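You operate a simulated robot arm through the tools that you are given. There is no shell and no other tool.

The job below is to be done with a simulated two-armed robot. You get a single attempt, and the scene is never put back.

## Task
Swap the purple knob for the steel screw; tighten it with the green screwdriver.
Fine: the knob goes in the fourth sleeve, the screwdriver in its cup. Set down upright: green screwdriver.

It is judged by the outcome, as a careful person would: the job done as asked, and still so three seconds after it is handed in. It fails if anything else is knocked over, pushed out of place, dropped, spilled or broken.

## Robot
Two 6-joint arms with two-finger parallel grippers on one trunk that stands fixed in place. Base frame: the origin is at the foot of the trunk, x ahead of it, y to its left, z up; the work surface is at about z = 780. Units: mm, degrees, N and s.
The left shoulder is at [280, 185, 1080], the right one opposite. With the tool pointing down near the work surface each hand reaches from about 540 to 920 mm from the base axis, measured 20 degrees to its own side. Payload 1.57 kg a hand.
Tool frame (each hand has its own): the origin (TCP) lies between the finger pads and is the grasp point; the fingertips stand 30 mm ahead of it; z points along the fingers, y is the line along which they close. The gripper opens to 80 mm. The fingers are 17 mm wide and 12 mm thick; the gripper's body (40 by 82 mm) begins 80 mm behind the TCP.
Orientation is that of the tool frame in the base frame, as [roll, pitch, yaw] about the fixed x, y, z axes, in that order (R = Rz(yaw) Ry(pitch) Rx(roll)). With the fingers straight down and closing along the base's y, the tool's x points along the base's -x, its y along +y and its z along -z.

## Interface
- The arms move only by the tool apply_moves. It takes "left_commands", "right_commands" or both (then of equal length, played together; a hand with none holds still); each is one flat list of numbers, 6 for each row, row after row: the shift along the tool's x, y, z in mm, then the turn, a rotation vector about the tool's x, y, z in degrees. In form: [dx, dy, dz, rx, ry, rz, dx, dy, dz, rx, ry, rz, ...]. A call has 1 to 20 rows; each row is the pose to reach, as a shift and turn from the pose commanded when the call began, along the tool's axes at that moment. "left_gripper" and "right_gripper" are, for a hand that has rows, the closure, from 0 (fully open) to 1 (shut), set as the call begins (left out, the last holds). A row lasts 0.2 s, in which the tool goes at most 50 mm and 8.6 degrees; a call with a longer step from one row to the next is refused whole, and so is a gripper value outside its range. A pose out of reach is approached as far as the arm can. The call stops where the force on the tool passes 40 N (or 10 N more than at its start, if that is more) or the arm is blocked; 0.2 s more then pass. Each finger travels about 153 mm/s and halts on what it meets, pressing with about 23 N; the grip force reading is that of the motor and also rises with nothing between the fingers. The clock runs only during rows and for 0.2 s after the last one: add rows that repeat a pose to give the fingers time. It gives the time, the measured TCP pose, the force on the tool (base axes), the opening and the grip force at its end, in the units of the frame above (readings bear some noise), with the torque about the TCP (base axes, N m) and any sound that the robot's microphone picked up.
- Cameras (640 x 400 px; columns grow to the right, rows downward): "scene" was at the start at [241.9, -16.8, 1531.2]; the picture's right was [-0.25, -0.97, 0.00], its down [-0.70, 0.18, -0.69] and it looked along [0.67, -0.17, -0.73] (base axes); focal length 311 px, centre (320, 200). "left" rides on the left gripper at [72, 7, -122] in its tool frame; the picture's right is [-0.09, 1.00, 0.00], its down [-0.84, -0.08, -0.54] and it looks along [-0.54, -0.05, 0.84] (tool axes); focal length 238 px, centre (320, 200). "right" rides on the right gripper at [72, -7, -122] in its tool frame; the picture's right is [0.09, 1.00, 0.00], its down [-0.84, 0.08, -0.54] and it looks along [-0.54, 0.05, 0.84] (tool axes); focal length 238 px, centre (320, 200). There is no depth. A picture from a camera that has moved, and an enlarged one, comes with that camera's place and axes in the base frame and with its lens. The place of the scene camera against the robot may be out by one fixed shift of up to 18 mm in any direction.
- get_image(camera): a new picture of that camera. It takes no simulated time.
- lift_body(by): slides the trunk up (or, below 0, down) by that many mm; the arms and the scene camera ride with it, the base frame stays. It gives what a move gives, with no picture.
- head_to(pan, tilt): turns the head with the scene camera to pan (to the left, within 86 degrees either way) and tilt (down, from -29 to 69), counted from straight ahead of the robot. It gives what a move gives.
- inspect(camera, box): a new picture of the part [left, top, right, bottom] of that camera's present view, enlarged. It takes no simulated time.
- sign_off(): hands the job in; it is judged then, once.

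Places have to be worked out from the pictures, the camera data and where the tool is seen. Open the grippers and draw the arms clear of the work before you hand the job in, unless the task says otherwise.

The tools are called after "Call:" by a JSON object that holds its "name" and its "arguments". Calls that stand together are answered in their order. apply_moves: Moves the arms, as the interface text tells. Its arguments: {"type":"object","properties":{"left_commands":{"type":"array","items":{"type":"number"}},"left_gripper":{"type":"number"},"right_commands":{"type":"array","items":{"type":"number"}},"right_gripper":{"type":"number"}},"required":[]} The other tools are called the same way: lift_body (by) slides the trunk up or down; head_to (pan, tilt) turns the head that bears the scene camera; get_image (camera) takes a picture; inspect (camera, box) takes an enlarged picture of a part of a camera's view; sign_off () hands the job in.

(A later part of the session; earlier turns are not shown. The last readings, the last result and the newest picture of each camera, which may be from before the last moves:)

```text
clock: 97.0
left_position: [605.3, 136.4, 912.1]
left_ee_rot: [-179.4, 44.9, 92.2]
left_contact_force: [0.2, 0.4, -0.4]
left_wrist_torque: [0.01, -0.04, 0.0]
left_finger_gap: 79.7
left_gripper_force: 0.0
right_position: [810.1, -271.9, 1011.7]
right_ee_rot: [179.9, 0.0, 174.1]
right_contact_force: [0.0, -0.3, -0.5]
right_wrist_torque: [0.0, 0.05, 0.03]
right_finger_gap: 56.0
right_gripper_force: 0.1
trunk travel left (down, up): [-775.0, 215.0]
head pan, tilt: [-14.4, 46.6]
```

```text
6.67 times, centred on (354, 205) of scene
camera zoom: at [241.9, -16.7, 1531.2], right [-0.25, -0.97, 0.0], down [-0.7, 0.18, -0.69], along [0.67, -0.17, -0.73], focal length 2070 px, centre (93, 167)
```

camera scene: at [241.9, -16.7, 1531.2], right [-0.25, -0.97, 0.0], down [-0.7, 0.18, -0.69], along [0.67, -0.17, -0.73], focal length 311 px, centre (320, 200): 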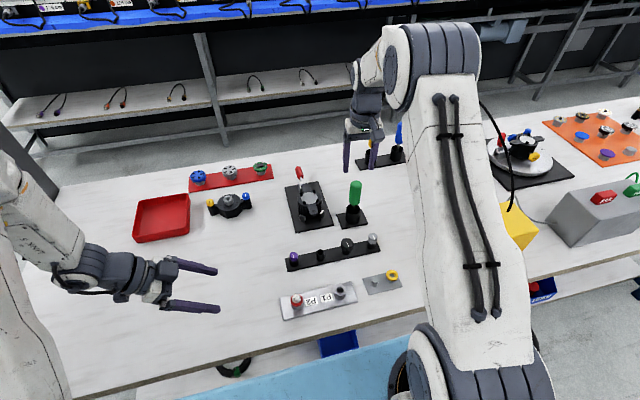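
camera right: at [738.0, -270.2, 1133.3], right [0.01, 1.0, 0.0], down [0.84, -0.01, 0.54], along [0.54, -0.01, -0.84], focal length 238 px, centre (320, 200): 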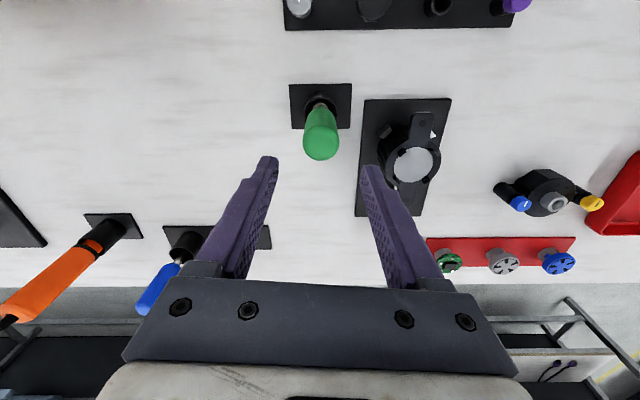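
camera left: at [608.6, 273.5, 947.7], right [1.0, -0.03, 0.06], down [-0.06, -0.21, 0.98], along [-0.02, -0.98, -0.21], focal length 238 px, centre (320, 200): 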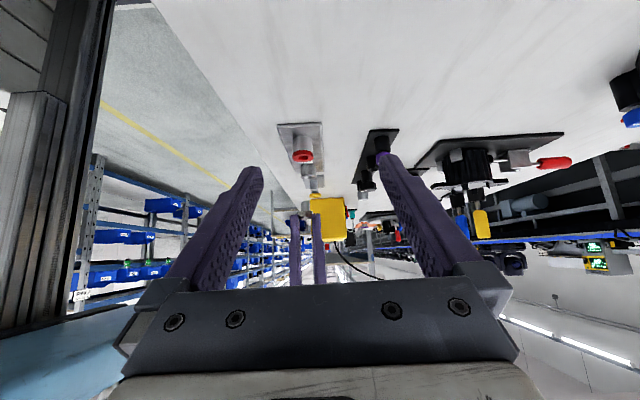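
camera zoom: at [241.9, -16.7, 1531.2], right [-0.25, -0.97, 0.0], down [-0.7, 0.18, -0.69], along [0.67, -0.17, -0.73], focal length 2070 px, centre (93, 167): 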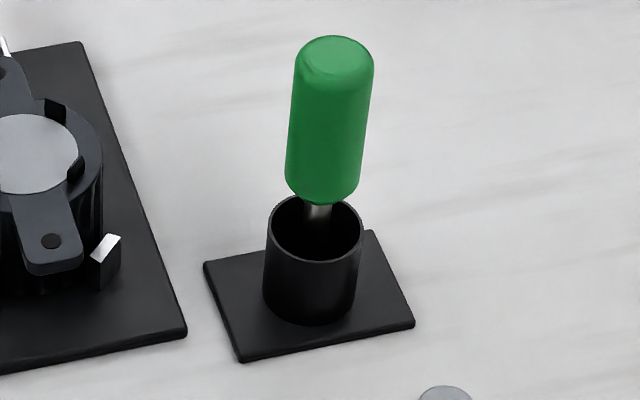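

The handle axis is at about (809.4, -270.5), 33 mm across with its top near z 930. I centre on it and lower so the pads straddle the middle of the handle.

Call:
{"name": "apply_moves", "arguments": {"right_commands": [0.9, 0.3, 12, 0, 0, -3, 0.9, 0.3, 32, 0, 0, -6, 0.9, 0.3, 55, 0, 0, -6, 0.9, 0.3, 65, 0, 0, -6, 0.9, 0.3, 65, 0, 0, -6]}}

Call:
{"name": "get_image", "arguments": {"camera": "right"}}

Call:
{"name": "inspect", "arguments": {"camera": "right", "box": [256, 110, 384, 210]}}

```text
clock: 98.2
left_position: [605.1, 135.4, 913.2]
left_ee_rot: [-179.4, 44.9, 92.2]
left_contact_force: [0.1, 0.3, -0.3]
left_wrist_torque: [-0.03, -0.01, 0.04]
left_finger_gap: 80.2
left_gripper_force: 0.0
right_position: [810.5, -269.6, 946.5]
right_ee_rot: [-180.0, 0.0, -180.0]
right_contact_force: [0.3, -0.7, 0.4]
right_wrist_torque: [0.01, -0.03, 0.01]
right_finger_gap: 55.9
right_gripper_force: 0.1
trunk travel left (down, up): [-775.0, 215.0]
head pan, tilt: [-14.4, 46.6]
```

```text
taken
camera right: at [738.2, -276.8, 1068.0], right [-0.09, 1.0, 0.0], down [0.84, 0.08, 0.54], along [0.54, 0.05, -0.84], focal length 238 px, centre (320, 200)
```

right: 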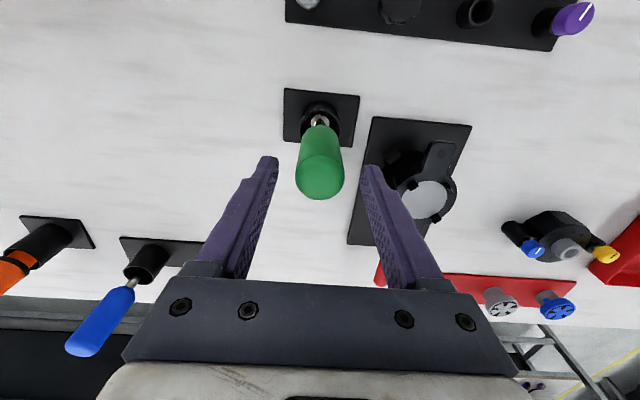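

```text
4.00 times, centred on (320, 160) of right
camera zoom: at [738.2, -276.8, 1068.0], right [-0.09, 1.0, 0.0], down [0.84, 0.08, 0.54], along [0.54, 0.05, -0.84], focal length 953 px, centre (320, 360)
```

zoom: 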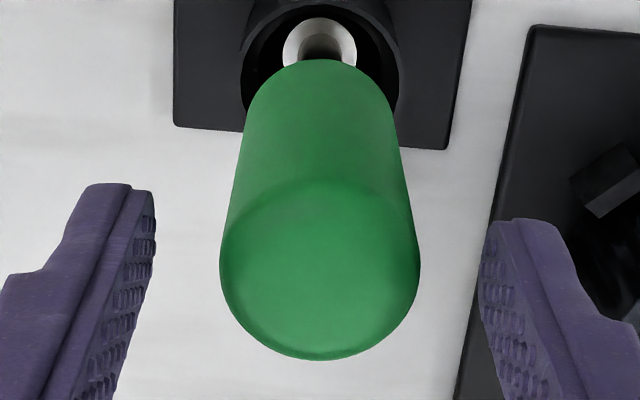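

The handle is laterally centred at this yaw. I rotate the open gripper around it to yaw 90 to measure the other axis too.

Call:
{"name": "apply_moves", "arguments": {"right_commands": [0, 0, 0, 0, 0, 8, 0, 0, 0, 0, 0, 16, 0, 0, 0, 0, 0, 24, 0, 0, 0, 0, 0, 32, 0, 0, 0, 0, 0, 40, 0, 0, 0, 0, 0, 48, 0, 0, 0, 0, 0, 56, 0, 0, 0, 0, 0, 64, 0, 0, 0, 0, 0, 72, 0, 0, 0, 0, 0, 80, 0, 0, 0, 0, 0, 88, 0, 0, 0, 0, 0, 90, 0, 0, 0, 0, 0, 90]}}

Call:
{"name": "inspect", "arguments": {"camera": "right", "box": [256, 110, 384, 210]}}

```text
clock: 101.0
left_position: [605.2, 136.6, 912.4]
left_ee_rot: [-179.5, 45.0, 92.3]
left_contact_force: [0.6, 0.5, -0.1]
left_wrist_torque: [-0.01, -0.01, 0.01]
left_finger_gap: 79.9
left_gripper_force: 0.0
right_position: [810.0, -270.7, 944.9]
right_ee_rot: [179.9, -0.2, 89.8]
right_contact_force: [0.0, -0.1, -0.1]
right_wrist_torque: [0.02, -0.01, 0.0]
right_finger_gap: 55.9
right_gripper_force: 0.0
trunk travel left (down, up): [-775.0, 215.0]
head pan, tilt: [-14.4, 46.6]
```

```text
4.00 times, centred on (320, 160) of right
camera zoom: at [803.2, -199.0, 1067.9], right [1.0, 0.09, 0.0], down [0.08, -0.84, 0.54], along [0.05, -0.54, -0.84], focal length 953 px, centre (320, 360)
```

zoom: 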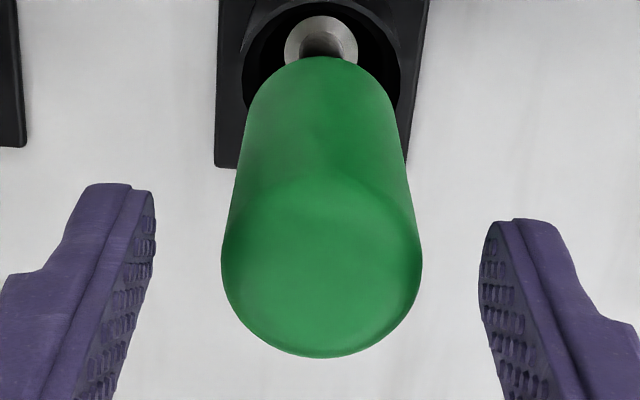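

The tool axis is centred on the handle in both directions, and the handle top is at z of about 927. I lower 52 mm to mid-handle and close the gripper.

Call:
{"name": "apply_moves", "arguments": {"right_commands": [0, 0, 12, 0, 0, 0, 0, 0, 28, 0, 0, 0, 0, 0, 42, 0, 0, 0, 0, 0, 52, 0, 0, 0, 0, 0, 52, 0, 0, 0]}}

Call:
{"name": "inspect", "arguments": {"camera": "right", "box": [240, 110, 400, 260]}}

Call:
{"name": "get_image", "arguments": {"camera": "scene"}}

```text
clock: 102.2
left_position: [605.2, 136.2, 912.3]
left_ee_rot: [-179.2, 44.9, 92.3]
left_contact_force: [-0.2, 0.3, 0.4]
left_wrist_torque: [-0.02, 0.01, 0.02]
left_finger_gap: 80.1
left_gripper_force: 0.0
right_position: [808.8, -270.3, 894.8]
right_ee_rot: [-179.9, 0.0, 90.0]
right_contact_force: [-0.1, 0.0, 0.1]
right_wrist_torque: [0.02, -0.01, -0.03]
right_finger_gap: 55.9
right_gripper_force: 0.0
trunk travel left (down, up): [-775.0, 215.0]
head pan, tilt: [-14.4, 46.6]
```

```text
2.67 times, centred on (320, 185) of right
camera zoom: at [802.2, -198.5, 1016.1], right [1.0, 0.09, 0.0], down [0.08, -0.84, 0.54], along [0.05, -0.54, -0.84], focal length 636 px, centre (320, 240)
```

zoom: 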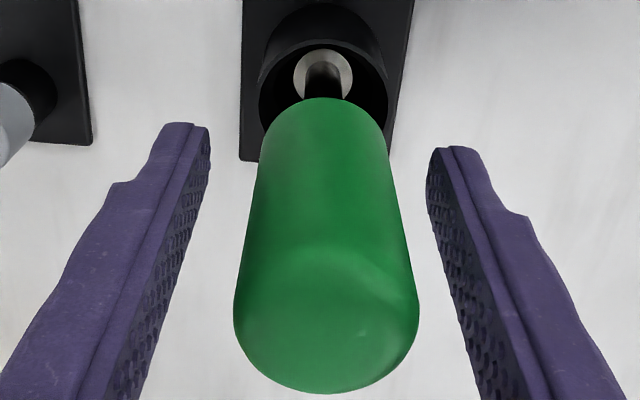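

```text
taken
camera scene: at [242.0, -16.7, 1531.2], right [-0.25, -0.97, 0.0], down [-0.7, 0.18, -0.69], along [0.67, -0.17, -0.73], focal length 311 px, centre (320, 200)
```

scene: 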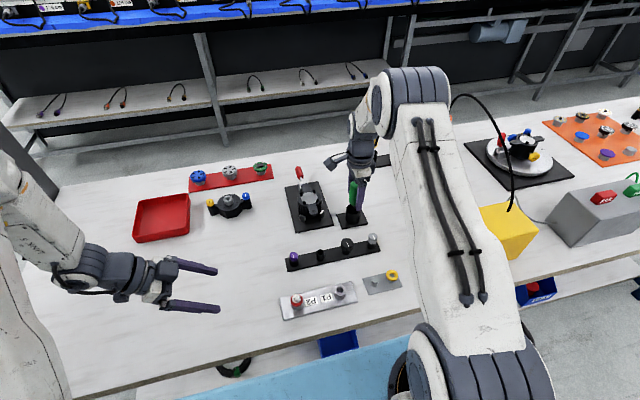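

Descending shifted the tool about 0.9 mm toward -x of the handle. I correct that, then close on the handle.

Call:
{"name": "apply_moves", "arguments": {"right_commands": [0, 0.8, 0, 0, 0, 0, 0, 0.8, 0, 0, 0, 0]}}

Call:
{"name": "apply_moves", "arguments": {"right_commands": [0, 0, 0, 0, 0, 0, 0, 0, 0, 0, 0, 0, 0, 0, 0, 0, 0, 0], "right_gripper": 0.75}}

Call:
{"name": "inspect", "arguments": {"camera": "right", "box": [240, 110, 400, 260]}}

```text
clock: 102.8
left_position: [605.3, 137.5, 912.5]
left_ee_rot: [-179.5, 44.8, 92.3]
left_contact_force: [0.3, -0.1, 0.3]
left_wrist_torque: [-0.02, 0.0, -0.06]
left_finger_gap: 80.1
left_gripper_force: 0.1
right_position: [810.7, -270.6, 894.2]
right_ee_rot: [180.0, 0.0, 90.0]
right_contact_force: [0.2, 0.9, -0.3]
right_wrist_torque: [0.0, 0.02, 0.03]
right_finger_gap: 56.0
right_gripper_force: 0.1
trunk travel left (down, up): [-775.0, 215.0]
head pan, tilt: [-14.4, 46.6]
```

```text
clock: 103.6
left_position: [605.8, 136.1, 911.2]
left_ee_rot: [-179.4, 44.9, 92.3]
left_contact_force: [-0.4, 0.2, 0.4]
left_wrist_torque: [0.02, -0.02, 0.02]
left_finger_gap: 79.5
left_gripper_force: 0.1
right_position: [809.2, -270.7, 894.5]
right_ee_rot: [180.0, 0.0, 90.0]
right_contact_force: [-0.5, -0.4, 0.0]
right_wrist_torque: [0.03, 0.0, 0.02]
right_finger_gap: 32.5
right_gripper_force: 23.0
trunk travel left (down, up): [-775.0, 215.0]
head pan, tilt: [-14.4, 46.6]
```

```text
2.67 times, centred on (320, 185) of right
camera zoom: at [803.3, -198.5, 1016.2], right [1.0, 0.09, 0.0], down [0.08, -0.84, 0.54], along [0.05, -0.54, -0.84], focal length 636 px, centre (320, 240)
```

zoom: 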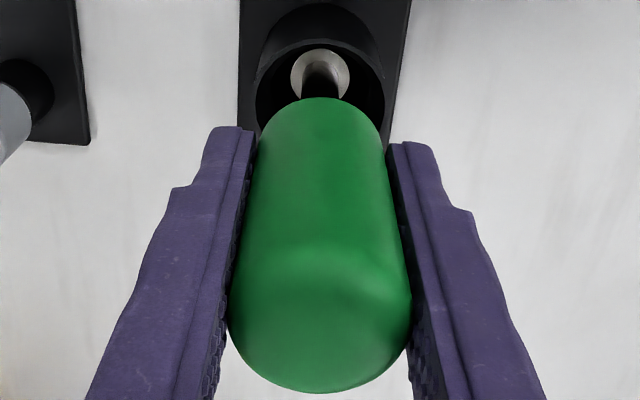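

The handle is gripped (32.5 mm at 23 N) with no side load. I lift the screwdriver straight up out of its cup.

Call:
{"name": "apply_moves", "arguments": {"right_commands": [0, 0, -3, 0, 0, 0, 0, 0, -8, 0, 0, 0, 0, 0, -15, 0, 0, 0, 0, 0, -24, 0, 0, 0, 0, 0, -36, 0, 0, 0, 0, 0, -50, 0, 0, 0, 0, 0, -65, 0, 0, 0, 0, 0, -80, 0, 0, 0, 0, 0, -95, 0, 0, 0, 0, 0, -108, 0, 0, 0, 0, 0, -110, 0, 0, 0, 0, 0, -110, 0, 0, 0]}}

Call:
{"name": "get_image", "arguments": {"camera": "right"}}

Call:
{"name": "get_image", "arguments": {"camera": "scene"}}

Call:
{"name": "get_image", "arguments": {"camera": "left"}}

```text
clock: 106.2
left_position: [605.4, 135.4, 913.4]
left_ee_rot: [-179.4, 44.9, 92.3]
left_contact_force: [-0.9, -0.3, -0.5]
left_wrist_torque: [-0.01, 0.0, -0.03]
left_finger_gap: 79.7
left_gripper_force: 0.0
right_position: [810.6, -269.3, 1003.0]
right_ee_rot: [-180.0, 0.0, 90.0]
right_contact_force: [0.1, -0.8, -1.3]
right_wrist_torque: [0.0, -0.01, 0.01]
right_finger_gap: 32.5
right_gripper_force: 23.4
trunk travel left (down, up): [-775.0, 215.0]
head pan, tilt: [-14.4, 46.6]
```

```text
taken
camera right: at [804.1, -198.2, 1126.2], right [1.0, 0.09, 0.0], down [0.08, -0.84, 0.54], along [0.05, -0.54, -0.84], focal length 238 px, centre (320, 200)
```

right: 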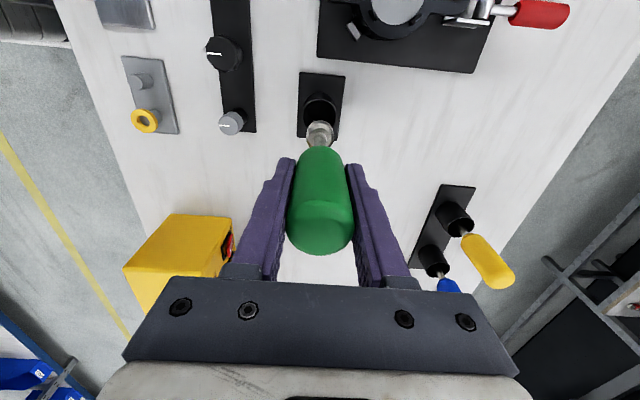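

```text
taken
camera scene: at [242.0, -16.7, 1531.2], right [-0.25, -0.97, 0.0], down [-0.7, 0.18, -0.69], along [0.67, -0.17, -0.73], focal length 311 px, centre (320, 200)
```

scene: 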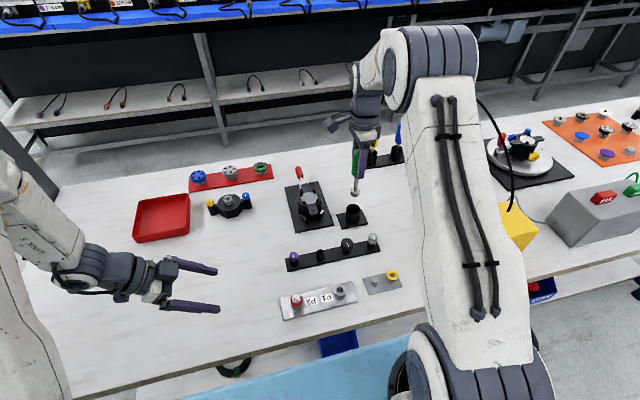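

```text
taken
camera left: at [608.9, 273.5, 947.7], right [1.0, -0.03, 0.06], down [-0.06, -0.21, 0.98], along [-0.02, -0.98, -0.21], focal length 238 px, centre (320, 200)
```

left: 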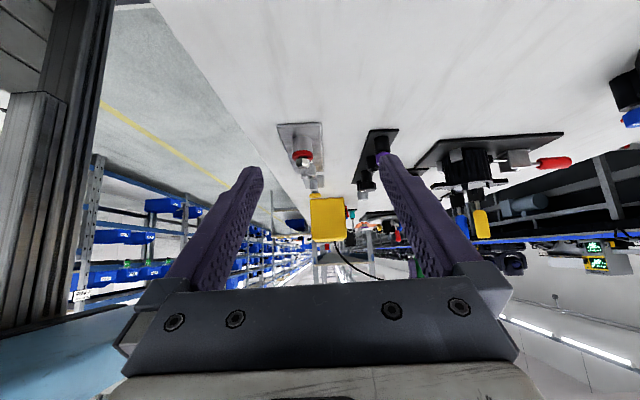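

The screwdriver came out cleanly, and its tip looks wider than the shaft. I zoom in to see what kind of tip it is.

Call:
{"name": "inspect", "arguments": {"camera": "scene", "box": [340, 165, 372, 200]}}

Call:
{"name": "inspect", "arguments": {"camera": "right", "box": [290, 105, 350, 160]}}

Call:
{"name": "inspect", "arguments": {"camera": "left", "box": [400, 200, 440, 290]}}

```text
11.43 times, centred on (356, 182) of scene
camera zoom: at [242.0, -16.7, 1531.2], right [-0.25, -0.97, 0.0], down [-0.7, 0.18, -0.69], along [0.67, -0.17, -0.73], focal length 3549 px, centre (-91, 400)
```

zoom: 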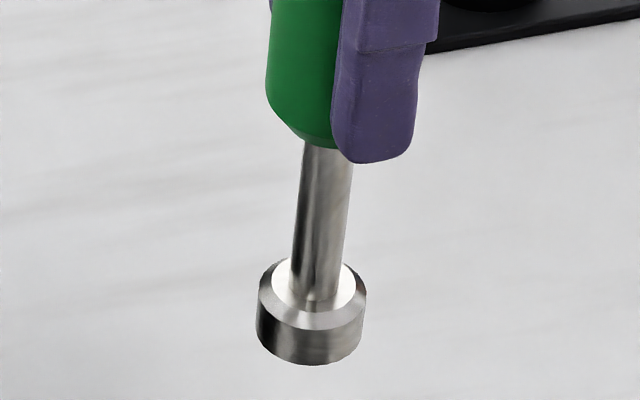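

```text
7.27 times, centred on (320, 132) of right
camera zoom: at [804.1, -198.2, 1126.2], right [1.0, 0.09, 0.0], down [0.08, -0.84, 0.54], along [0.05, -0.54, -0.84], focal length 1734 px, centre (320, 691)
```

zoom: 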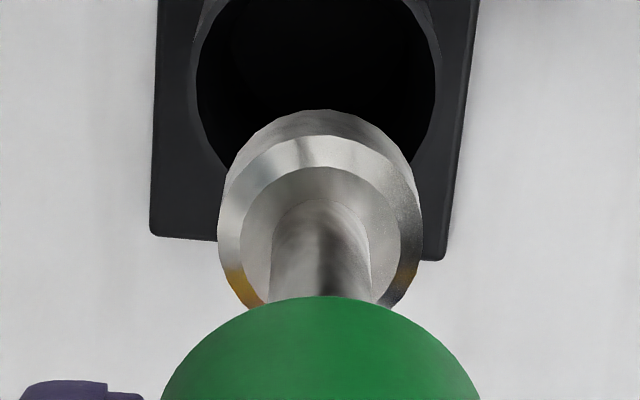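

```text
4.44 times, centred on (420, 245) of left
camera zoom: at [608.9, 273.5, 947.7], right [1.0, -0.03, 0.06], down [-0.06, -0.21, 0.98], along [-0.02, -0.98, -0.21], focal length 1059 px, centre (-124, 0)
```

zoom: 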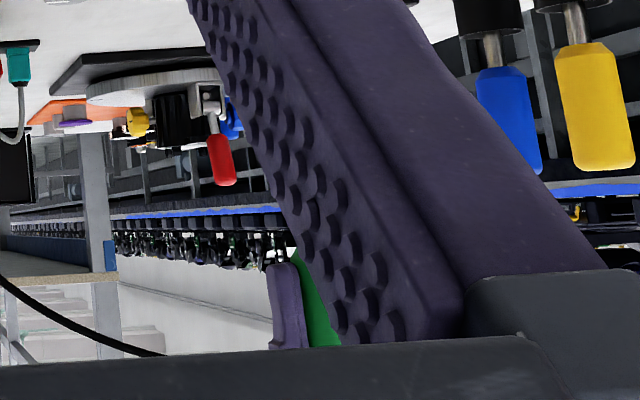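

The green tool is a socket driver for the screw's hex head, about 27 mm across and roughly 109 mm below the TCP. I want to see its internal hex orientation, so I move it clear toward the left camera's view before tilting it.

Call:
{"name": "apply_moves", "arguments": {"right_commands": [3, -8, -10, 0, 0, 0, 14, -30, -25, 0, 0, 0, 28, -60, -40, 0, 0, 0, 43, -92, -52, 0, 0, 0, 58, -124, -57, 0, 0, 0, 74, -156, -57, 0, 0, 0, 88, -186, -57, 0, 0, 0, 97, -204, -57, 0, 0, 0, 100, -210, -57, 0, 0, 0, 100, -210, -57, 0, 0, 0]}}

Call:
{"name": "get_image", "arguments": {"camera": "left"}}

Call:
{"name": "get_image", "arguments": {"camera": "scene"}}

```text
clock: 108.4
left_position: [605.7, 135.8, 911.9]
left_ee_rot: [-179.5, 44.9, 92.2]
left_contact_force: [0.3, -0.6, -0.4]
left_wrist_torque: [0.01, -0.01, -0.02]
left_finger_gap: 79.9
left_gripper_force: 0.0
right_position: [601.5, -169.5, 1061.8]
right_ee_rot: [-180.0, 0.0, 90.0]
right_contact_force: [0.0, 0.0, -1.4]
right_wrist_torque: [-0.01, 0.02, 0.01]
right_finger_gap: 32.0
right_gripper_force: 22.5
trunk travel left (down, up): [-775.0, 215.0]
head pan, tilt: [-14.4, 46.6]
```

```text
taken
camera left: at [608.9, 273.5, 947.7], right [1.0, -0.03, 0.06], down [-0.06, -0.21, 0.98], along [-0.02, -0.98, -0.21], focal length 238 px, centre (320, 200)
```

left: 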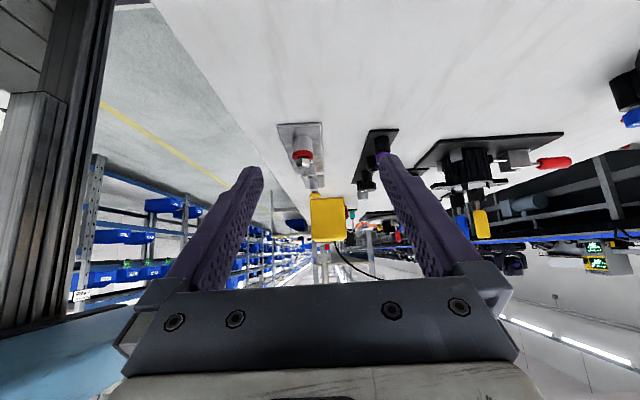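

```text
taken
camera scene: at [241.9, -16.7, 1531.2], right [-0.25, -0.97, 0.0], down [-0.7, 0.18, -0.69], along [0.67, -0.17, -0.73], focal length 311 px, centre (320, 200)
```

scene: 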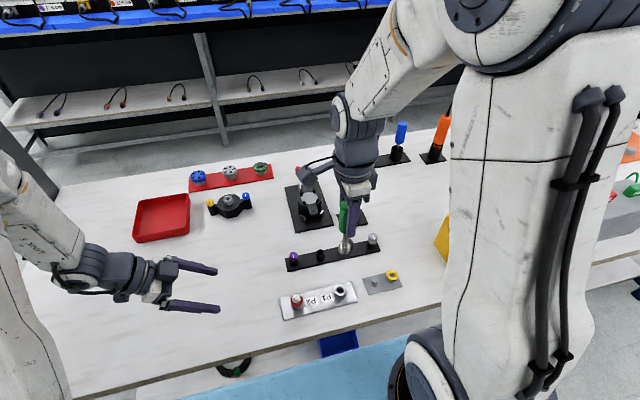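

I tilt the right hand 60° toward the left camera while lowering 60 mm, so the socket mouth faces that camera.

Call:
{"name": "apply_moves", "arguments": {"right_commands": [0, 0, 5, 0, 6, 0, 0, 0, 11, 0, 12, 0, 0, 0, 18, 0, 18, 0, 0, 0, 25, 0, 24, 0, 0, 0, 32, 0, 30, 0, 0, 0, 39, 0, 36, 0, 0, 0, 46, 0, 42, 0, 0, 0, 52, 0, 48, 0, 0, 0, 57, 0, 54, 0, 0, 0, 60, 0, 60, 0, 0, 0, 60, 0, 60, 0]}}

Call:
{"name": "get_image", "arguments": {"camera": "left"}}

Call:
{"name": "get_image", "arguments": {"camera": "scene"}}

```text
clock: 110.8
left_position: [605.4, 136.7, 911.9]
left_ee_rot: [-179.5, 44.9, 92.3]
left_contact_force: [-0.6, 0.2, 0.5]
left_wrist_torque: [-0.01, 0.02, -0.02]
left_finger_gap: 79.7
left_gripper_force: 0.1
right_position: [600.1, -170.9, 1001.5]
right_ee_rot: [-179.9, -60.1, 90.0]
right_contact_force: [-0.3, -0.4, -1.3]
right_wrist_torque: [-0.03, -0.03, 0.03]
right_finger_gap: 32.2
right_gripper_force: 22.7
trunk travel left (down, up): [-775.0, 215.0]
head pan, tilt: [-14.4, 46.6]
```

```text
taken
camera left: at [608.9, 273.4, 947.6], right [1.0, -0.03, 0.06], down [-0.06, -0.21, 0.98], along [-0.02, -0.98, -0.21], focal length 238 px, centre (320, 200)
```

left: 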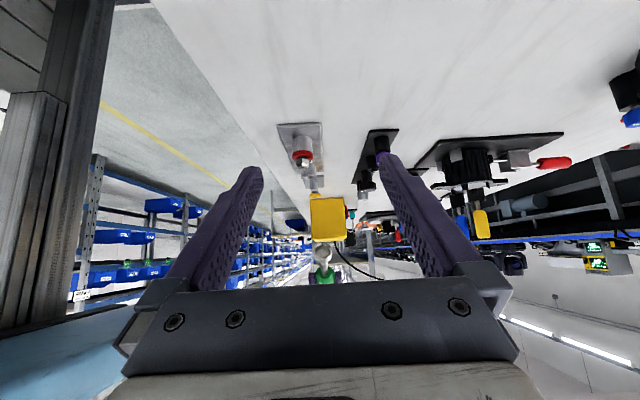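

```text
taken
camera scene: at [242.1, -16.8, 1531.1], right [-0.25, -0.97, 0.0], down [-0.7, 0.18, -0.69], along [0.67, -0.17, -0.73], focal length 311 px, centre (320, 200)
```

scene: 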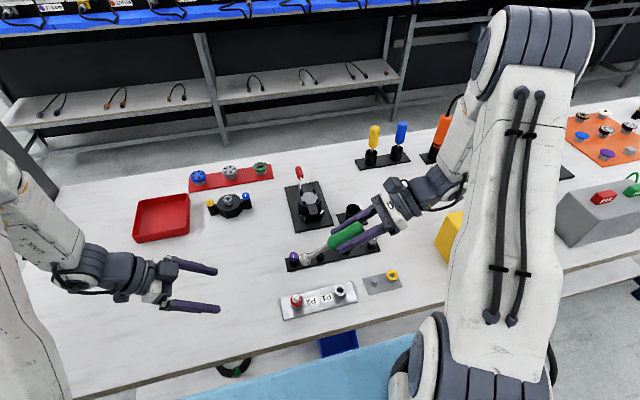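

Call:
{"name": "inspect", "arguments": {"camera": "left", "box": [304, 236, 344, 286]}}

Call:
{"name": "inspect", "arguments": {"camera": "left", "box": [312, 240, 334, 266]}}

```text
8.00 times, centred on (324, 261) of left
camera zoom: at [608.9, 273.4, 947.6], right [1.0, -0.03, 0.06], down [-0.06, -0.21, 0.98], along [-0.02, -0.98, -0.21], focal length 1907 px, centre (288, -288)
```

zoom: 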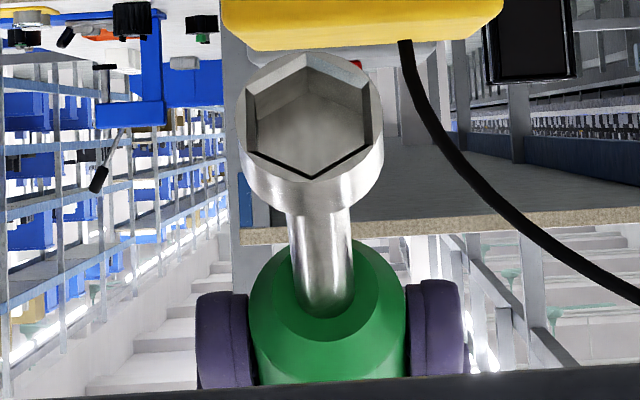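

```text
15.38 times, centred on (323, 253) of left
camera zoom: at [608.9, 273.4, 947.6], right [1.0, -0.03, 0.06], down [-0.06, -0.21, 0.98], along [-0.02, -0.98, -0.21], focal length 3667 px, centre (274, -615)
```

zoom: 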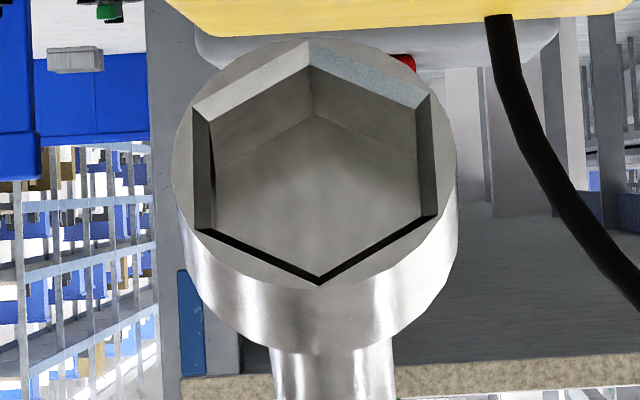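

The socket's hex is clear: its flats are square to the gripper's closing direction, vertices along tool x, within about 1°. The screw's flats are at 90° mod 60°, so a yaw of -30 gives alignment with a full 300° clockwise stroke. I swing the driver back upright.

Call:
{"name": "apply_moves", "arguments": {"right_commands": [0, 0, 0, 0, -6, 0, 0, 0, 0, 0, -12, 0, 0, 0, 0, 0, -18, 0, 0, 0, 0, 0, -24, 0, 0, 0, 0, 0, -30, 0, 0, 0, 0, 0, -36, 0, 0, 0, 0, 0, -42, 0, 0, 0, 0, 0, -48, 0, 0, 0, 0, 0, -54, 0, 0, 0, 0, 0, -60, 0, 0, 0, 0, 0, -60, 0]}}

Call:
{"name": "inspect", "arguments": {"camera": "left", "box": [284, 130, 324, 170]}}

Call:
{"name": "get_image", "arguments": {"camera": "left"}}

```text
clock: 113.2
left_position: [606.2, 136.8, 912.6]
left_ee_rot: [-179.4, 44.9, 92.3]
left_contact_force: [-0.6, -0.7, 0.6]
left_wrist_torque: [-0.01, -0.05, 0.01]
left_finger_gap: 80.1
left_gripper_force: 0.0
right_position: [601.0, -169.4, 1000.6]
right_ee_rot: [-180.0, 0.1, 90.0]
right_contact_force: [-0.1, 0.7, -0.4]
right_wrist_torque: [0.01, -0.02, 0.0]
right_finger_gap: 32.2
right_gripper_force: 22.6
trunk travel left (down, up): [-775.0, 215.0]
head pan, tilt: [-14.4, 46.6]
```

```text
10.00 times, centred on (304, 150) of left
camera zoom: at [608.9, 273.6, 947.6], right [1.0, -0.03, 0.06], down [-0.06, -0.21, 0.98], along [-0.02, -0.98, -0.21], focal length 2384 px, centre (480, 700)
```

zoom: 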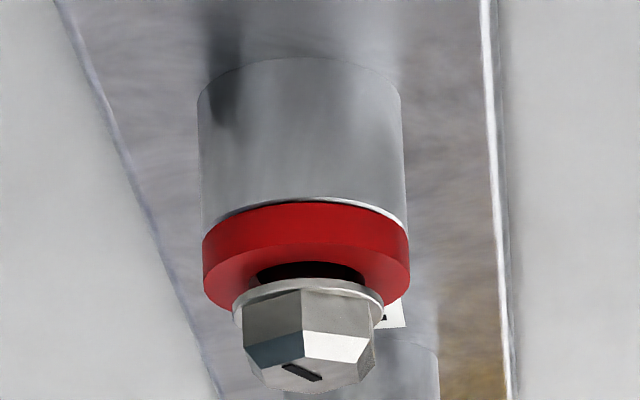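

```text
taken
camera left: at [608.9, 273.6, 947.6], right [1.0, -0.03, 0.06], down [-0.06, -0.21, 0.98], along [-0.02, -0.98, -0.21], focal length 238 px, centre (320, 200)
```

left: 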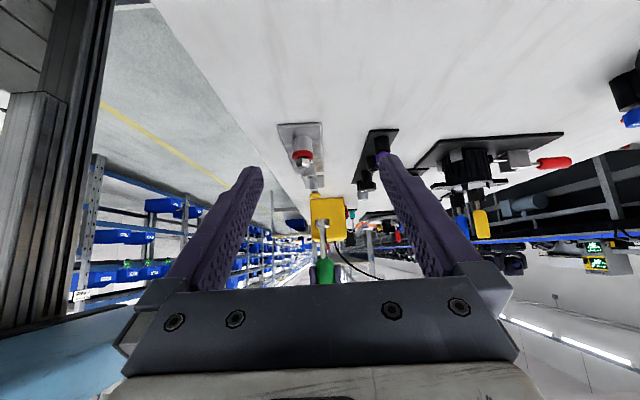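

The screw head has a vertex facing +y within about 1°, as expected. I now rotate the driver to yaw -30 while moving it above P2, keeping the socket well above the head.

Call:
{"name": "apply_moves", "arguments": {"right_commands": [4, -1, 0, 0, 0, -8, 12, -2, 0, 0, 0, -16, 21, -4, 0, 0, 0, -24, 30, -5, 0, 0, 0, -32, 39, -7, 0, 0, 0, -40, 48, -8, 0, 0, 0, -48, 57, -10, 0, 0, 0, -56, 66, -11, 0, 0, 0, -64, 75, -13, 0, 0, 0, -72, 84, -14, 0, 0, 0, -80, 93, -16, 5, 0, 0, -88, 102, -17, 12, 0, 0, -96, 110, -19, 20, 0, 0, -104, 116, -20, 26, 0, 0, -112, 119.5, -20, 30, 0, 0, -120, 119.5, -20, 30, 0, 0, -120]}}

Call:
{"name": "get_image", "arguments": {"camera": "left"}}

Call:
{"name": "get_image", "arguments": {"camera": "right"}}

Call:
{"name": "get_image", "arguments": {"camera": "scene"}}

```text
clock: 116.6
left_position: [605.3, 135.3, 913.1]
left_ee_rot: [-179.5, 44.9, 92.3]
left_contact_force: [0.2, -1.3, -0.1]
left_wrist_torque: [0.01, -0.01, 0.0]
left_finger_gap: 79.8
left_gripper_force: 0.1
right_position: [581.1, -51.2, 971.4]
right_ee_rot: [179.9, 0.0, -149.9]
right_contact_force: [-1.1, -0.4, -0.7]
right_wrist_torque: [0.0, 0.04, 0.02]
right_finger_gap: 32.0
right_gripper_force: 22.6
trunk travel left (down, up): [-775.0, 215.0]
head pan, tilt: [-14.4, 46.6]
```

```text
taken
camera left: at [608.9, 273.6, 947.6], right [1.0, -0.03, 0.06], down [-0.06, -0.21, 0.98], along [-0.02, -0.98, -0.21], focal length 238 px, centre (320, 200)
```

left: 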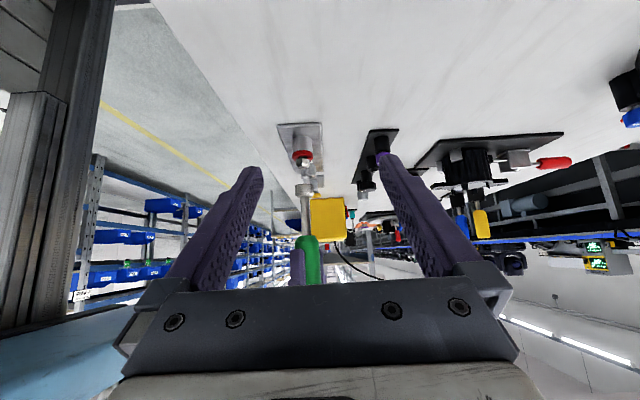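

```text
taken
camera right: at [521.4, -92.3, 1093.9], right [-0.58, 0.82, 0.0], down [0.69, 0.49, 0.54], along [0.44, 0.31, -0.84], focal length 238 px, centre (320, 200)
```

right: 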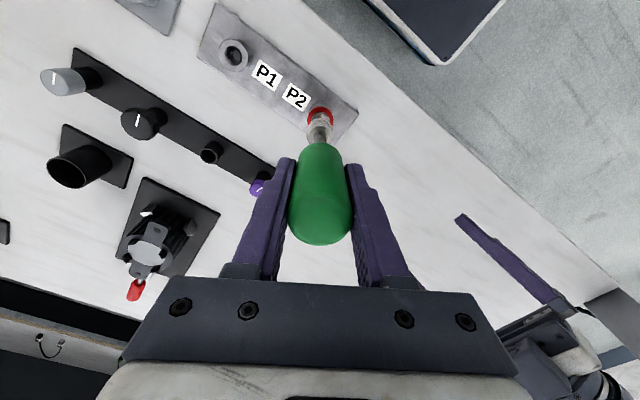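

```text
taken
camera scene: at [242.0, -16.6, 1531.1], right [-0.25, -0.97, 0.0], down [-0.7, 0.18, -0.69], along [0.67, -0.17, -0.73], focal length 311 px, centre (320, 200)
```

scene: 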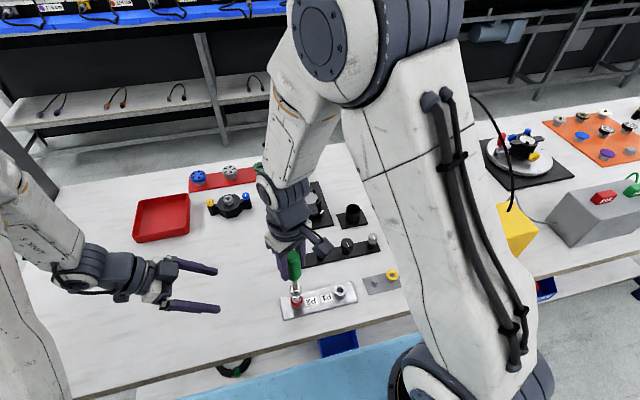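

That rotation brought me to yaw -150, so I need another 120° counter-clockwise for the full stroke. I first check from the side that the socket is clear of the screw head.

Call:
{"name": "inspect", "arguments": {"camera": "left", "box": [280, 130, 330, 210]}}

Call:
{"name": "inspect", "arguments": {"camera": "right", "box": [285, 85, 355, 160]}}

```text
5.00 times, centred on (305, 170) of left
camera zoom: at [608.9, 273.6, 947.6], right [1.0, -0.03, 0.06], down [-0.06, -0.21, 0.98], along [-0.02, -0.98, -0.21], focal length 1192 px, centre (395, 350)
```

zoom: 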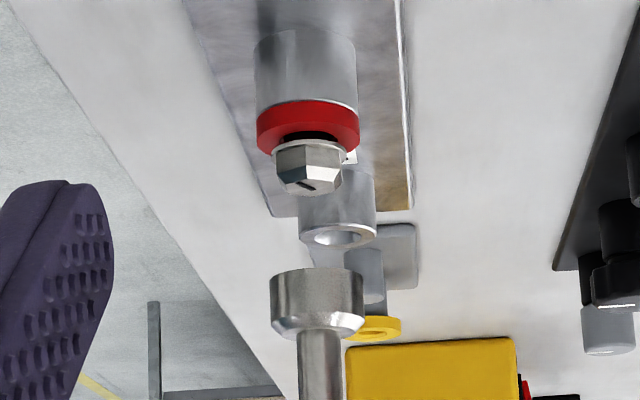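

```text
5.33 times, centred on (320, 122) of right
camera zoom: at [521.4, -92.3, 1093.9], right [-0.58, 0.82, 0.0], down [0.69, 0.49, 0.54], along [0.44, 0.31, -0.84], focal length 1271 px, centre (320, 613)
```

zoom: 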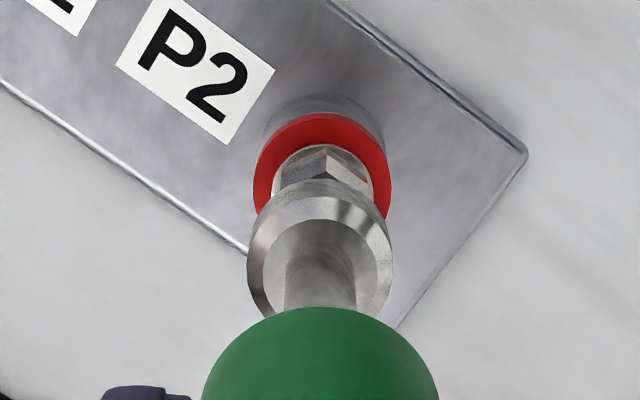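

The socket is about 28 mm above the head and aligned in both views within about 0.4 mm. I rotate the remaining 120° counter-clockwise in place.

Call:
{"name": "apply_moves", "arguments": {"right_commands": [0, 0, 0, 0, 0, -8, 0, 0, 0, 0, 0, -16, 0, 0, 0, 0, 0, -24, 0, 0, 0, 0, 0, -32, 0, 0, 0, 0, 0, -40, 0, 0, 0, 0, 0, -48, 0, 0, 0, 0, 0, -56, 0, 0, 0, 0, 0, -64, 0, 0, 0, 0, 0, -72, 0, 0, 0, 0, 0, -80, 0, 0, 0, 0, 0, -88, 0, 0, 0, 0, 0, -96, 0, 0, 0, 0, 0, -104, 0, 0, 0, 0, 0, -112, 0, 0, 0, 0, 0, -120, 0, 0, 0, 0, 0, -120]}}

Call:
{"name": "inspect", "arguments": {"camera": "left", "box": [280, 130, 330, 210]}}

Call:
{"name": "inspect", "arguments": {"camera": "right", "box": [285, 85, 355, 160]}}

```text
clock: 120.0
left_position: [606.1, 135.7, 912.3]
left_ee_rot: [-179.4, 44.8, 92.4]
left_contact_force: [0.0, -1.6, 0.3]
left_wrist_torque: [0.0, -0.03, 0.03]
left_finger_gap: 79.9
left_gripper_force: 0.1
right_position: [580.5, -50.8, 971.6]
right_ee_rot: [-179.9, 0.0, -29.8]
right_contact_force: [0.2, 0.8, -0.9]
right_wrist_torque: [0.03, 0.0, 0.01]
right_finger_gap: 32.1
right_gripper_force: 22.8
trunk travel left (down, up): [-775.0, 215.0]
head pan, tilt: [-14.4, 46.6]
```

```text
5.00 times, centred on (305, 170) of left
camera zoom: at [608.9, 273.6, 947.7], right [1.0, -0.03, 0.06], down [-0.06, -0.21, 0.98], along [-0.02, -0.98, -0.21], focal length 1192 px, centre (395, 350)
```

zoom: 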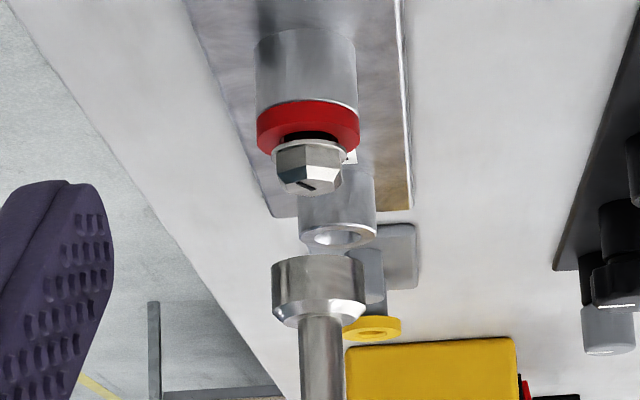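

```text
5.33 times, centred on (320, 122) of right
camera zoom: at [646.6, -80.8, 1094.0], right [-0.42, -0.91, 0.0], down [-0.76, 0.35, 0.54], along [-0.49, 0.23, -0.84], focal length 1271 px, centre (320, 613)
```

zoom: 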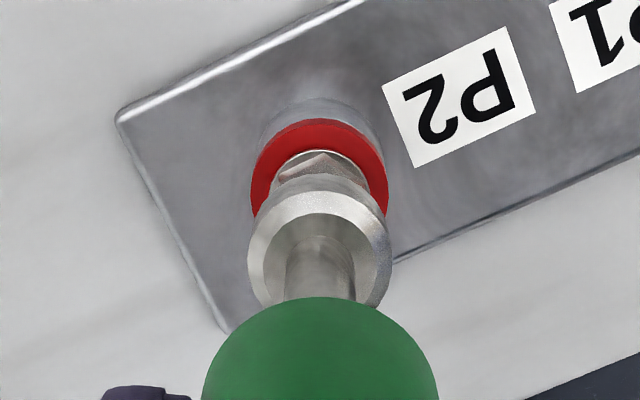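

The socket appears about 3 mm lower in the grip than before the rotation, so I check whether it is slowly slipping by holding for a second and looking again.

Call:
{"name": "apply_moves", "arguments": {"right_commands": [0, 0, 0, 0, 0, 0, 0, 0, 0, 0, 0, 0, 0, 0, 0, 0, 0, 0, 0, 0, 0, 0, 0, 0, 0, 0, 0, 0, 0, 0]}}

Call:
{"name": "inspect", "arguments": {"camera": "left", "box": [280, 130, 330, 210]}}

Call:
{"name": "inspect", "arguments": {"camera": "right", "box": [285, 85, 355, 160]}}

```text
clock: 121.2
left_position: [605.7, 136.1, 911.8]
left_ee_rot: [-179.4, 44.9, 92.3]
left_contact_force: [0.6, -0.2, 1.0]
left_wrist_torque: [-0.01, 0.02, 0.01]
left_finger_gap: 80.0
left_gripper_force: 0.0
right_position: [580.4, -50.0, 971.3]
right_ee_rot: [179.9, 0.0, -30.0]
right_contact_force: [0.1, -0.6, -1.0]
right_wrist_torque: [0.0, -0.04, 0.01]
right_finger_gap: 32.1
right_gripper_force: 22.9
trunk travel left (down, up): [-775.0, 215.0]
head pan, tilt: [-14.4, 46.6]
```

```text
5.00 times, centred on (305, 170) of left
camera zoom: at [608.9, 273.6, 947.7], right [1.0, -0.03, 0.06], down [-0.06, -0.21, 0.98], along [-0.02, -0.98, -0.21], focal length 1192 px, centre (395, 350)
```

zoom: 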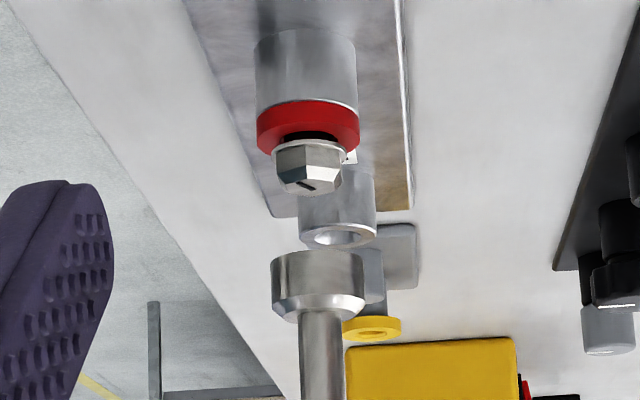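

```text
5.33 times, centred on (320, 122) of right
camera zoom: at [646.5, -80.9, 1094.0], right [-0.42, -0.91, 0.0], down [-0.76, 0.35, 0.54], along [-0.49, 0.23, -0.84], focal length 1271 px, centre (320, 613)
```

zoom: 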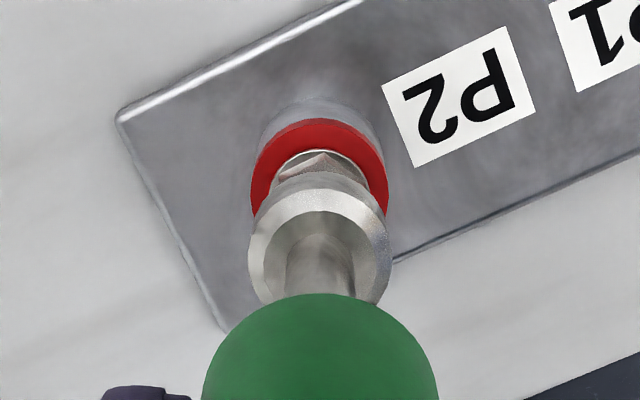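

The driver is creeping down in the grip at roughly 1.4 mm/s, so I should engage promptly. The socket is about 22 mm above the head and well aligned, so I lower 17 mm with a 0.3 mm trim in x.

Call:
{"name": "apply_moves", "arguments": {"right_commands": [-0.3, 0.1, 8, 0, 0, 0, -0.3, 0.1, 17, 0, 0, 0]}}

Call:
{"name": "inspect", "arguments": {"camera": "left", "box": [280, 130, 330, 190]}}

Call:
{"name": "inspect", "arguments": {"camera": "right", "box": [285, 95, 355, 170]}}

```text
clock: 121.8
left_position: [605.2, 135.6, 911.8]
left_ee_rot: [-179.4, 45.0, 92.4]
left_contact_force: [0.6, -0.5, 0.3]
left_wrist_torque: [-0.02, -0.04, -0.02]
left_finger_gap: 80.3
left_gripper_force: 0.1
right_position: [580.5, -52.2, 954.5]
right_ee_rot: [179.9, 0.0, -30.1]
right_contact_force: [0.5, -0.5, -0.4]
right_wrist_torque: [-0.01, 0.03, -0.01]
right_finger_gap: 32.1
right_gripper_force: 23.4
trunk travel left (down, up): [-775.0, 215.0]
head pan, tilt: [-14.4, 46.6]
```

```text
6.67 times, centred on (305, 160) of left
camera zoom: at [608.8, 273.6, 947.7], right [1.0, -0.03, 0.06], down [-0.06, -0.21, 0.98], along [-0.02, -0.98, -0.21], focal length 1589 px, centre (420, 467)
```

zoom: 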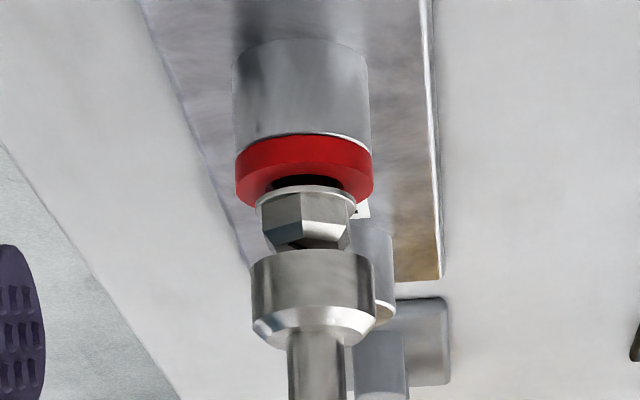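

```text
5.33 times, centred on (320, 132) of right
camera zoom: at [646.3, -81.3, 1076.4], right [-0.42, -0.91, 0.0], down [-0.76, 0.35, 0.54], along [-0.49, 0.23, -0.84], focal length 1271 px, centre (320, 560)
```

zoom: 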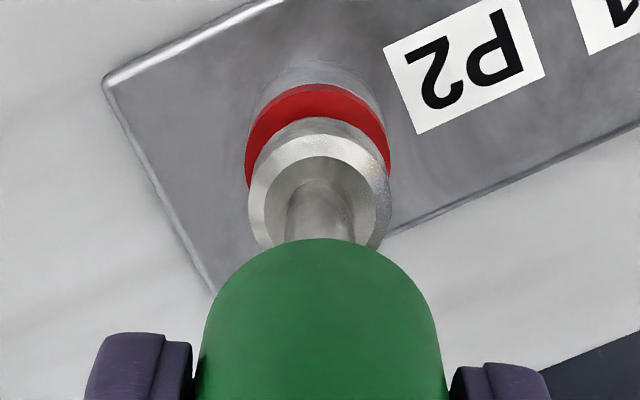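

The socket is right at the head, about 0.4 mm off in x. I trim that and lower in small steps, expecting the chamfered socket to slide over the hex.

Call:
{"name": "apply_moves", "arguments": {"right_commands": [-0.35, 0, 1.5, 0, 0, 0, -0.35, 0, 3, 0, 0, 0, -0.35, 0, 4.5, 0, 0, 0]}}

Call:
{"name": "inspect", "arguments": {"camera": "left", "box": [280, 130, 330, 190]}}

```text
clock: 122.6
left_position: [605.2, 137.3, 912.2]
left_ee_rot: [-179.4, 44.9, 92.3]
left_contact_force: [0.1, 0.8, -0.1]
left_wrist_torque: [0.01, 0.01, 0.0]
left_finger_gap: 79.8
left_gripper_force: 0.1
right_position: [580.7, -50.7, 950.3]
right_ee_rot: [180.0, 0.0, -30.0]
right_contact_force: [0.1, -0.1, -1.1]
right_wrist_torque: [0.02, -0.01, 0.02]
right_finger_gap: 32.2
right_gripper_force: 22.9
trunk travel left (down, up): [-775.0, 215.0]
head pan, tilt: [-14.4, 46.6]
```

```text
6.67 times, centred on (305, 160) of left
camera zoom: at [608.9, 273.6, 947.7], right [1.0, -0.03, 0.06], down [-0.06, -0.21, 0.98], along [-0.02, -0.98, -0.21], focal length 1589 px, centre (420, 467)
```

zoom: 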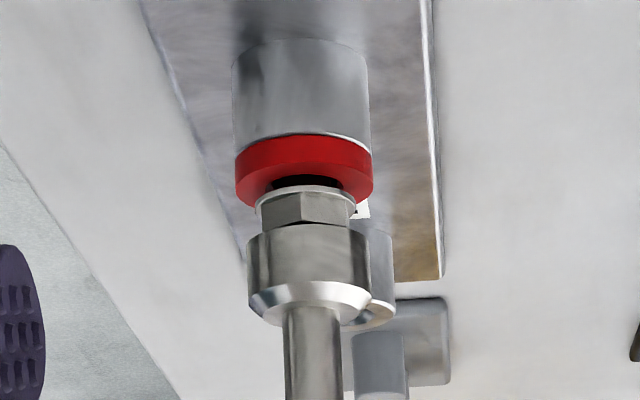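

No contact force yet and the socket is centred. I keep lowering 4.5 mm.

Call:
{"name": "apply_moves", "arguments": {"right_commands": [0, 0, 1.5, 0, 0, 0, 0, 0, 3, 0, 0, 0, 0, 0, 4.5, 0, 0, 0]}}

Call:
{"name": "inspect", "arguments": {"camera": "left", "box": [280, 130, 330, 190]}}

```text
clock: 123.4
left_position: [606.1, 136.1, 912.1]
left_ee_rot: [-179.4, 44.9, 92.3]
left_contact_force: [-0.7, -0.1, -0.1]
left_wrist_torque: [-0.01, 0.01, 0.02]
left_finger_gap: 80.0
left_gripper_force: 0.1
right_position: [581.4, -50.3, 945.9]
right_ee_rot: [-179.9, 0.0, -29.9]
right_contact_force: [-0.4, 0.2, -0.8]
right_wrist_torque: [-0.05, 0.02, -0.01]
right_finger_gap: 32.0
right_gripper_force: 23.0
trunk travel left (down, up): [-775.0, 215.0]
head pan, tilt: [-14.4, 46.6]
```

```text
6.67 times, centred on (305, 160) of left
camera zoom: at [608.9, 273.6, 947.7], right [1.0, -0.03, 0.06], down [-0.06, -0.21, 0.98], along [-0.02, -0.98, -0.21], focal length 1589 px, centre (420, 467)
```

zoom: 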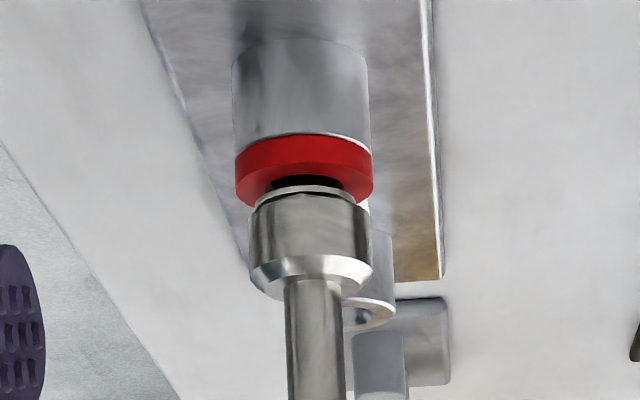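

The socket has slipped over the hex without resistance and is nearly down on the flange. I lower a bit more until I feel contact.

Call:
{"name": "apply_moves", "arguments": {"right_commands": [0, 0, 1, 0, 0, 0, 0, 0, 2, 0, 0, 0]}}

Call:
{"name": "inspect", "arguments": {"camera": "left", "box": [285, 135, 325, 185]}}

```text
clock: 124.0
left_position: [605.3, 136.1, 911.4]
left_ee_rot: [-179.4, 44.9, 92.4]
left_contact_force: [-0.1, 0.5, 0.1]
left_wrist_torque: [0.01, -0.01, -0.01]
left_finger_gap: 80.0
left_gripper_force: 0.1
right_position: [578.6, -50.5, 943.4]
right_ee_rot: [-180.0, 0.0, -30.0]
right_contact_force: [0.1, -0.5, -0.6]
right_wrist_torque: [0.03, -0.02, -0.01]
right_finger_gap: 32.4
right_gripper_force: 22.9
trunk travel left (down, up): [-775.0, 215.0]
head pan, tilt: [-14.4, 46.6]
```

```text
8.00 times, centred on (305, 160) of left
camera zoom: at [608.9, 273.6, 947.7], right [1.0, -0.03, 0.06], down [-0.06, -0.21, 0.98], along [-0.02, -0.98, -0.21], focal length 1907 px, centre (440, 520)
```

zoom: 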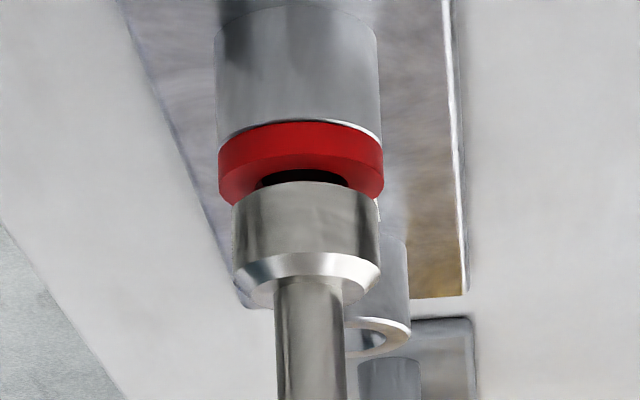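

The socket now encloses the head down to the flange, with almost no load. I begin tightening clockwise (positive about tool z) 150°, following down about 2 mm.

Call:
{"name": "apply_moves", "arguments": {"right_commands": [0, 0, 0.6, 0, 0, 4, 0, 0, 0.8, 0, 0, 12, 0, 0, 0.9, 0, 0, 20, 0, 0, 1.0, 0, 0, 28, 0, 0, 1.1, 0, 0, 36, 0, 0, 1.2, 0, 0, 44, 0, 0, 1.3, 0, 0, 52, 0, 0, 1.4, 0, 0, 60, 0, 0, 1.5, 0, 0, 68, 0, 0, 1.6, 0, 0, 76, 0, 0, 1.7, 0, 0, 84, 0, 0, 1.8, 0, 0, 92, 0, 0, 1.9, 0, 0, 100, 0, 0, 2.0, 0, 0, 108, 0, 0, 2.1, 0, 0, 116, 0, 0, 2.2, 0, 0, 124, 0, 0, 2.3, 0, 0, 132, 0, 0, 2.4, 0, 0, 140, 0, 0, 2.5, 0, 0, 148, 0, 0, 2.5, 0, 0, 150]}}

Call:
{"name": "inspect", "arguments": {"camera": "left", "box": [285, 135, 325, 185]}}

Call:
{"name": "inspect", "arguments": {"camera": "right", "box": [285, 95, 355, 170]}}

```text
clock: 128.2
left_position: [605.8, 135.7, 913.3]
left_ee_rot: [-179.4, 44.9, 92.3]
left_contact_force: [0.0, 0.7, 0.0]
left_wrist_torque: [0.01, -0.03, -0.01]
left_finger_gap: 80.2
left_gripper_force: 0.1
right_position: [579.3, -49.4, 941.5]
right_ee_rot: [180.0, 0.0, 179.8]
right_contact_force: [-2.5, 3.1, 1.4]
right_wrist_torque: [0.41, 0.31, 0.01]
right_finger_gap: 32.2
right_gripper_force: 23.4
trunk travel left (down, up): [-775.0, 215.0]
head pan, tilt: [-14.4, 46.6]
```

```text
8.00 times, centred on (305, 160) of left
camera zoom: at [608.8, 273.7, 947.7], right [1.0, -0.03, 0.06], down [-0.06, -0.21, 0.98], along [-0.02, -0.98, -0.21], focal length 1907 px, centre (440, 520)
```

zoom: 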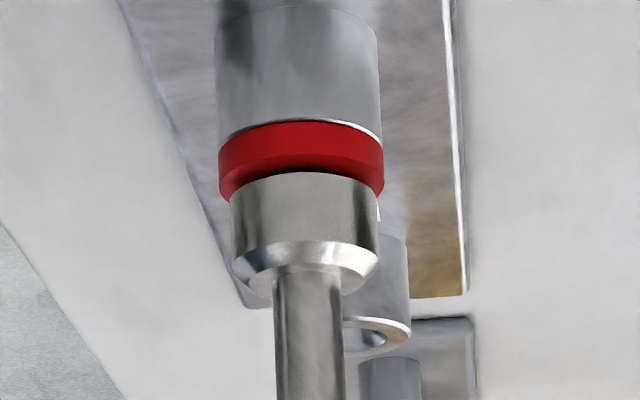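

```text
5.33 times, centred on (320, 132) of right
camera zoom: at [508.0, -56.7, 1063.0], right [-0.09, 1.0, 0.0], down [0.84, 0.08, 0.54], along [0.54, 0.05, -0.84], focal length 1271 px, centre (320, 560)
```

zoom: 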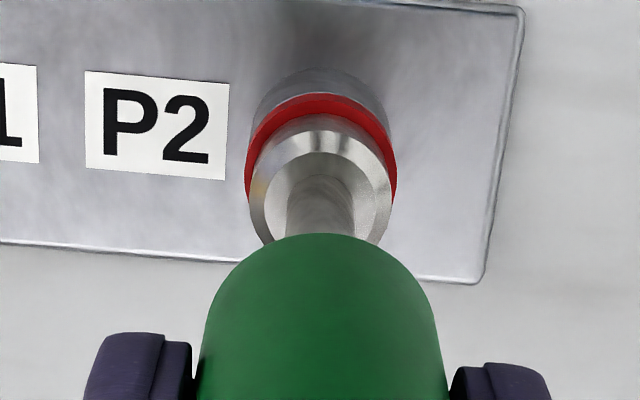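

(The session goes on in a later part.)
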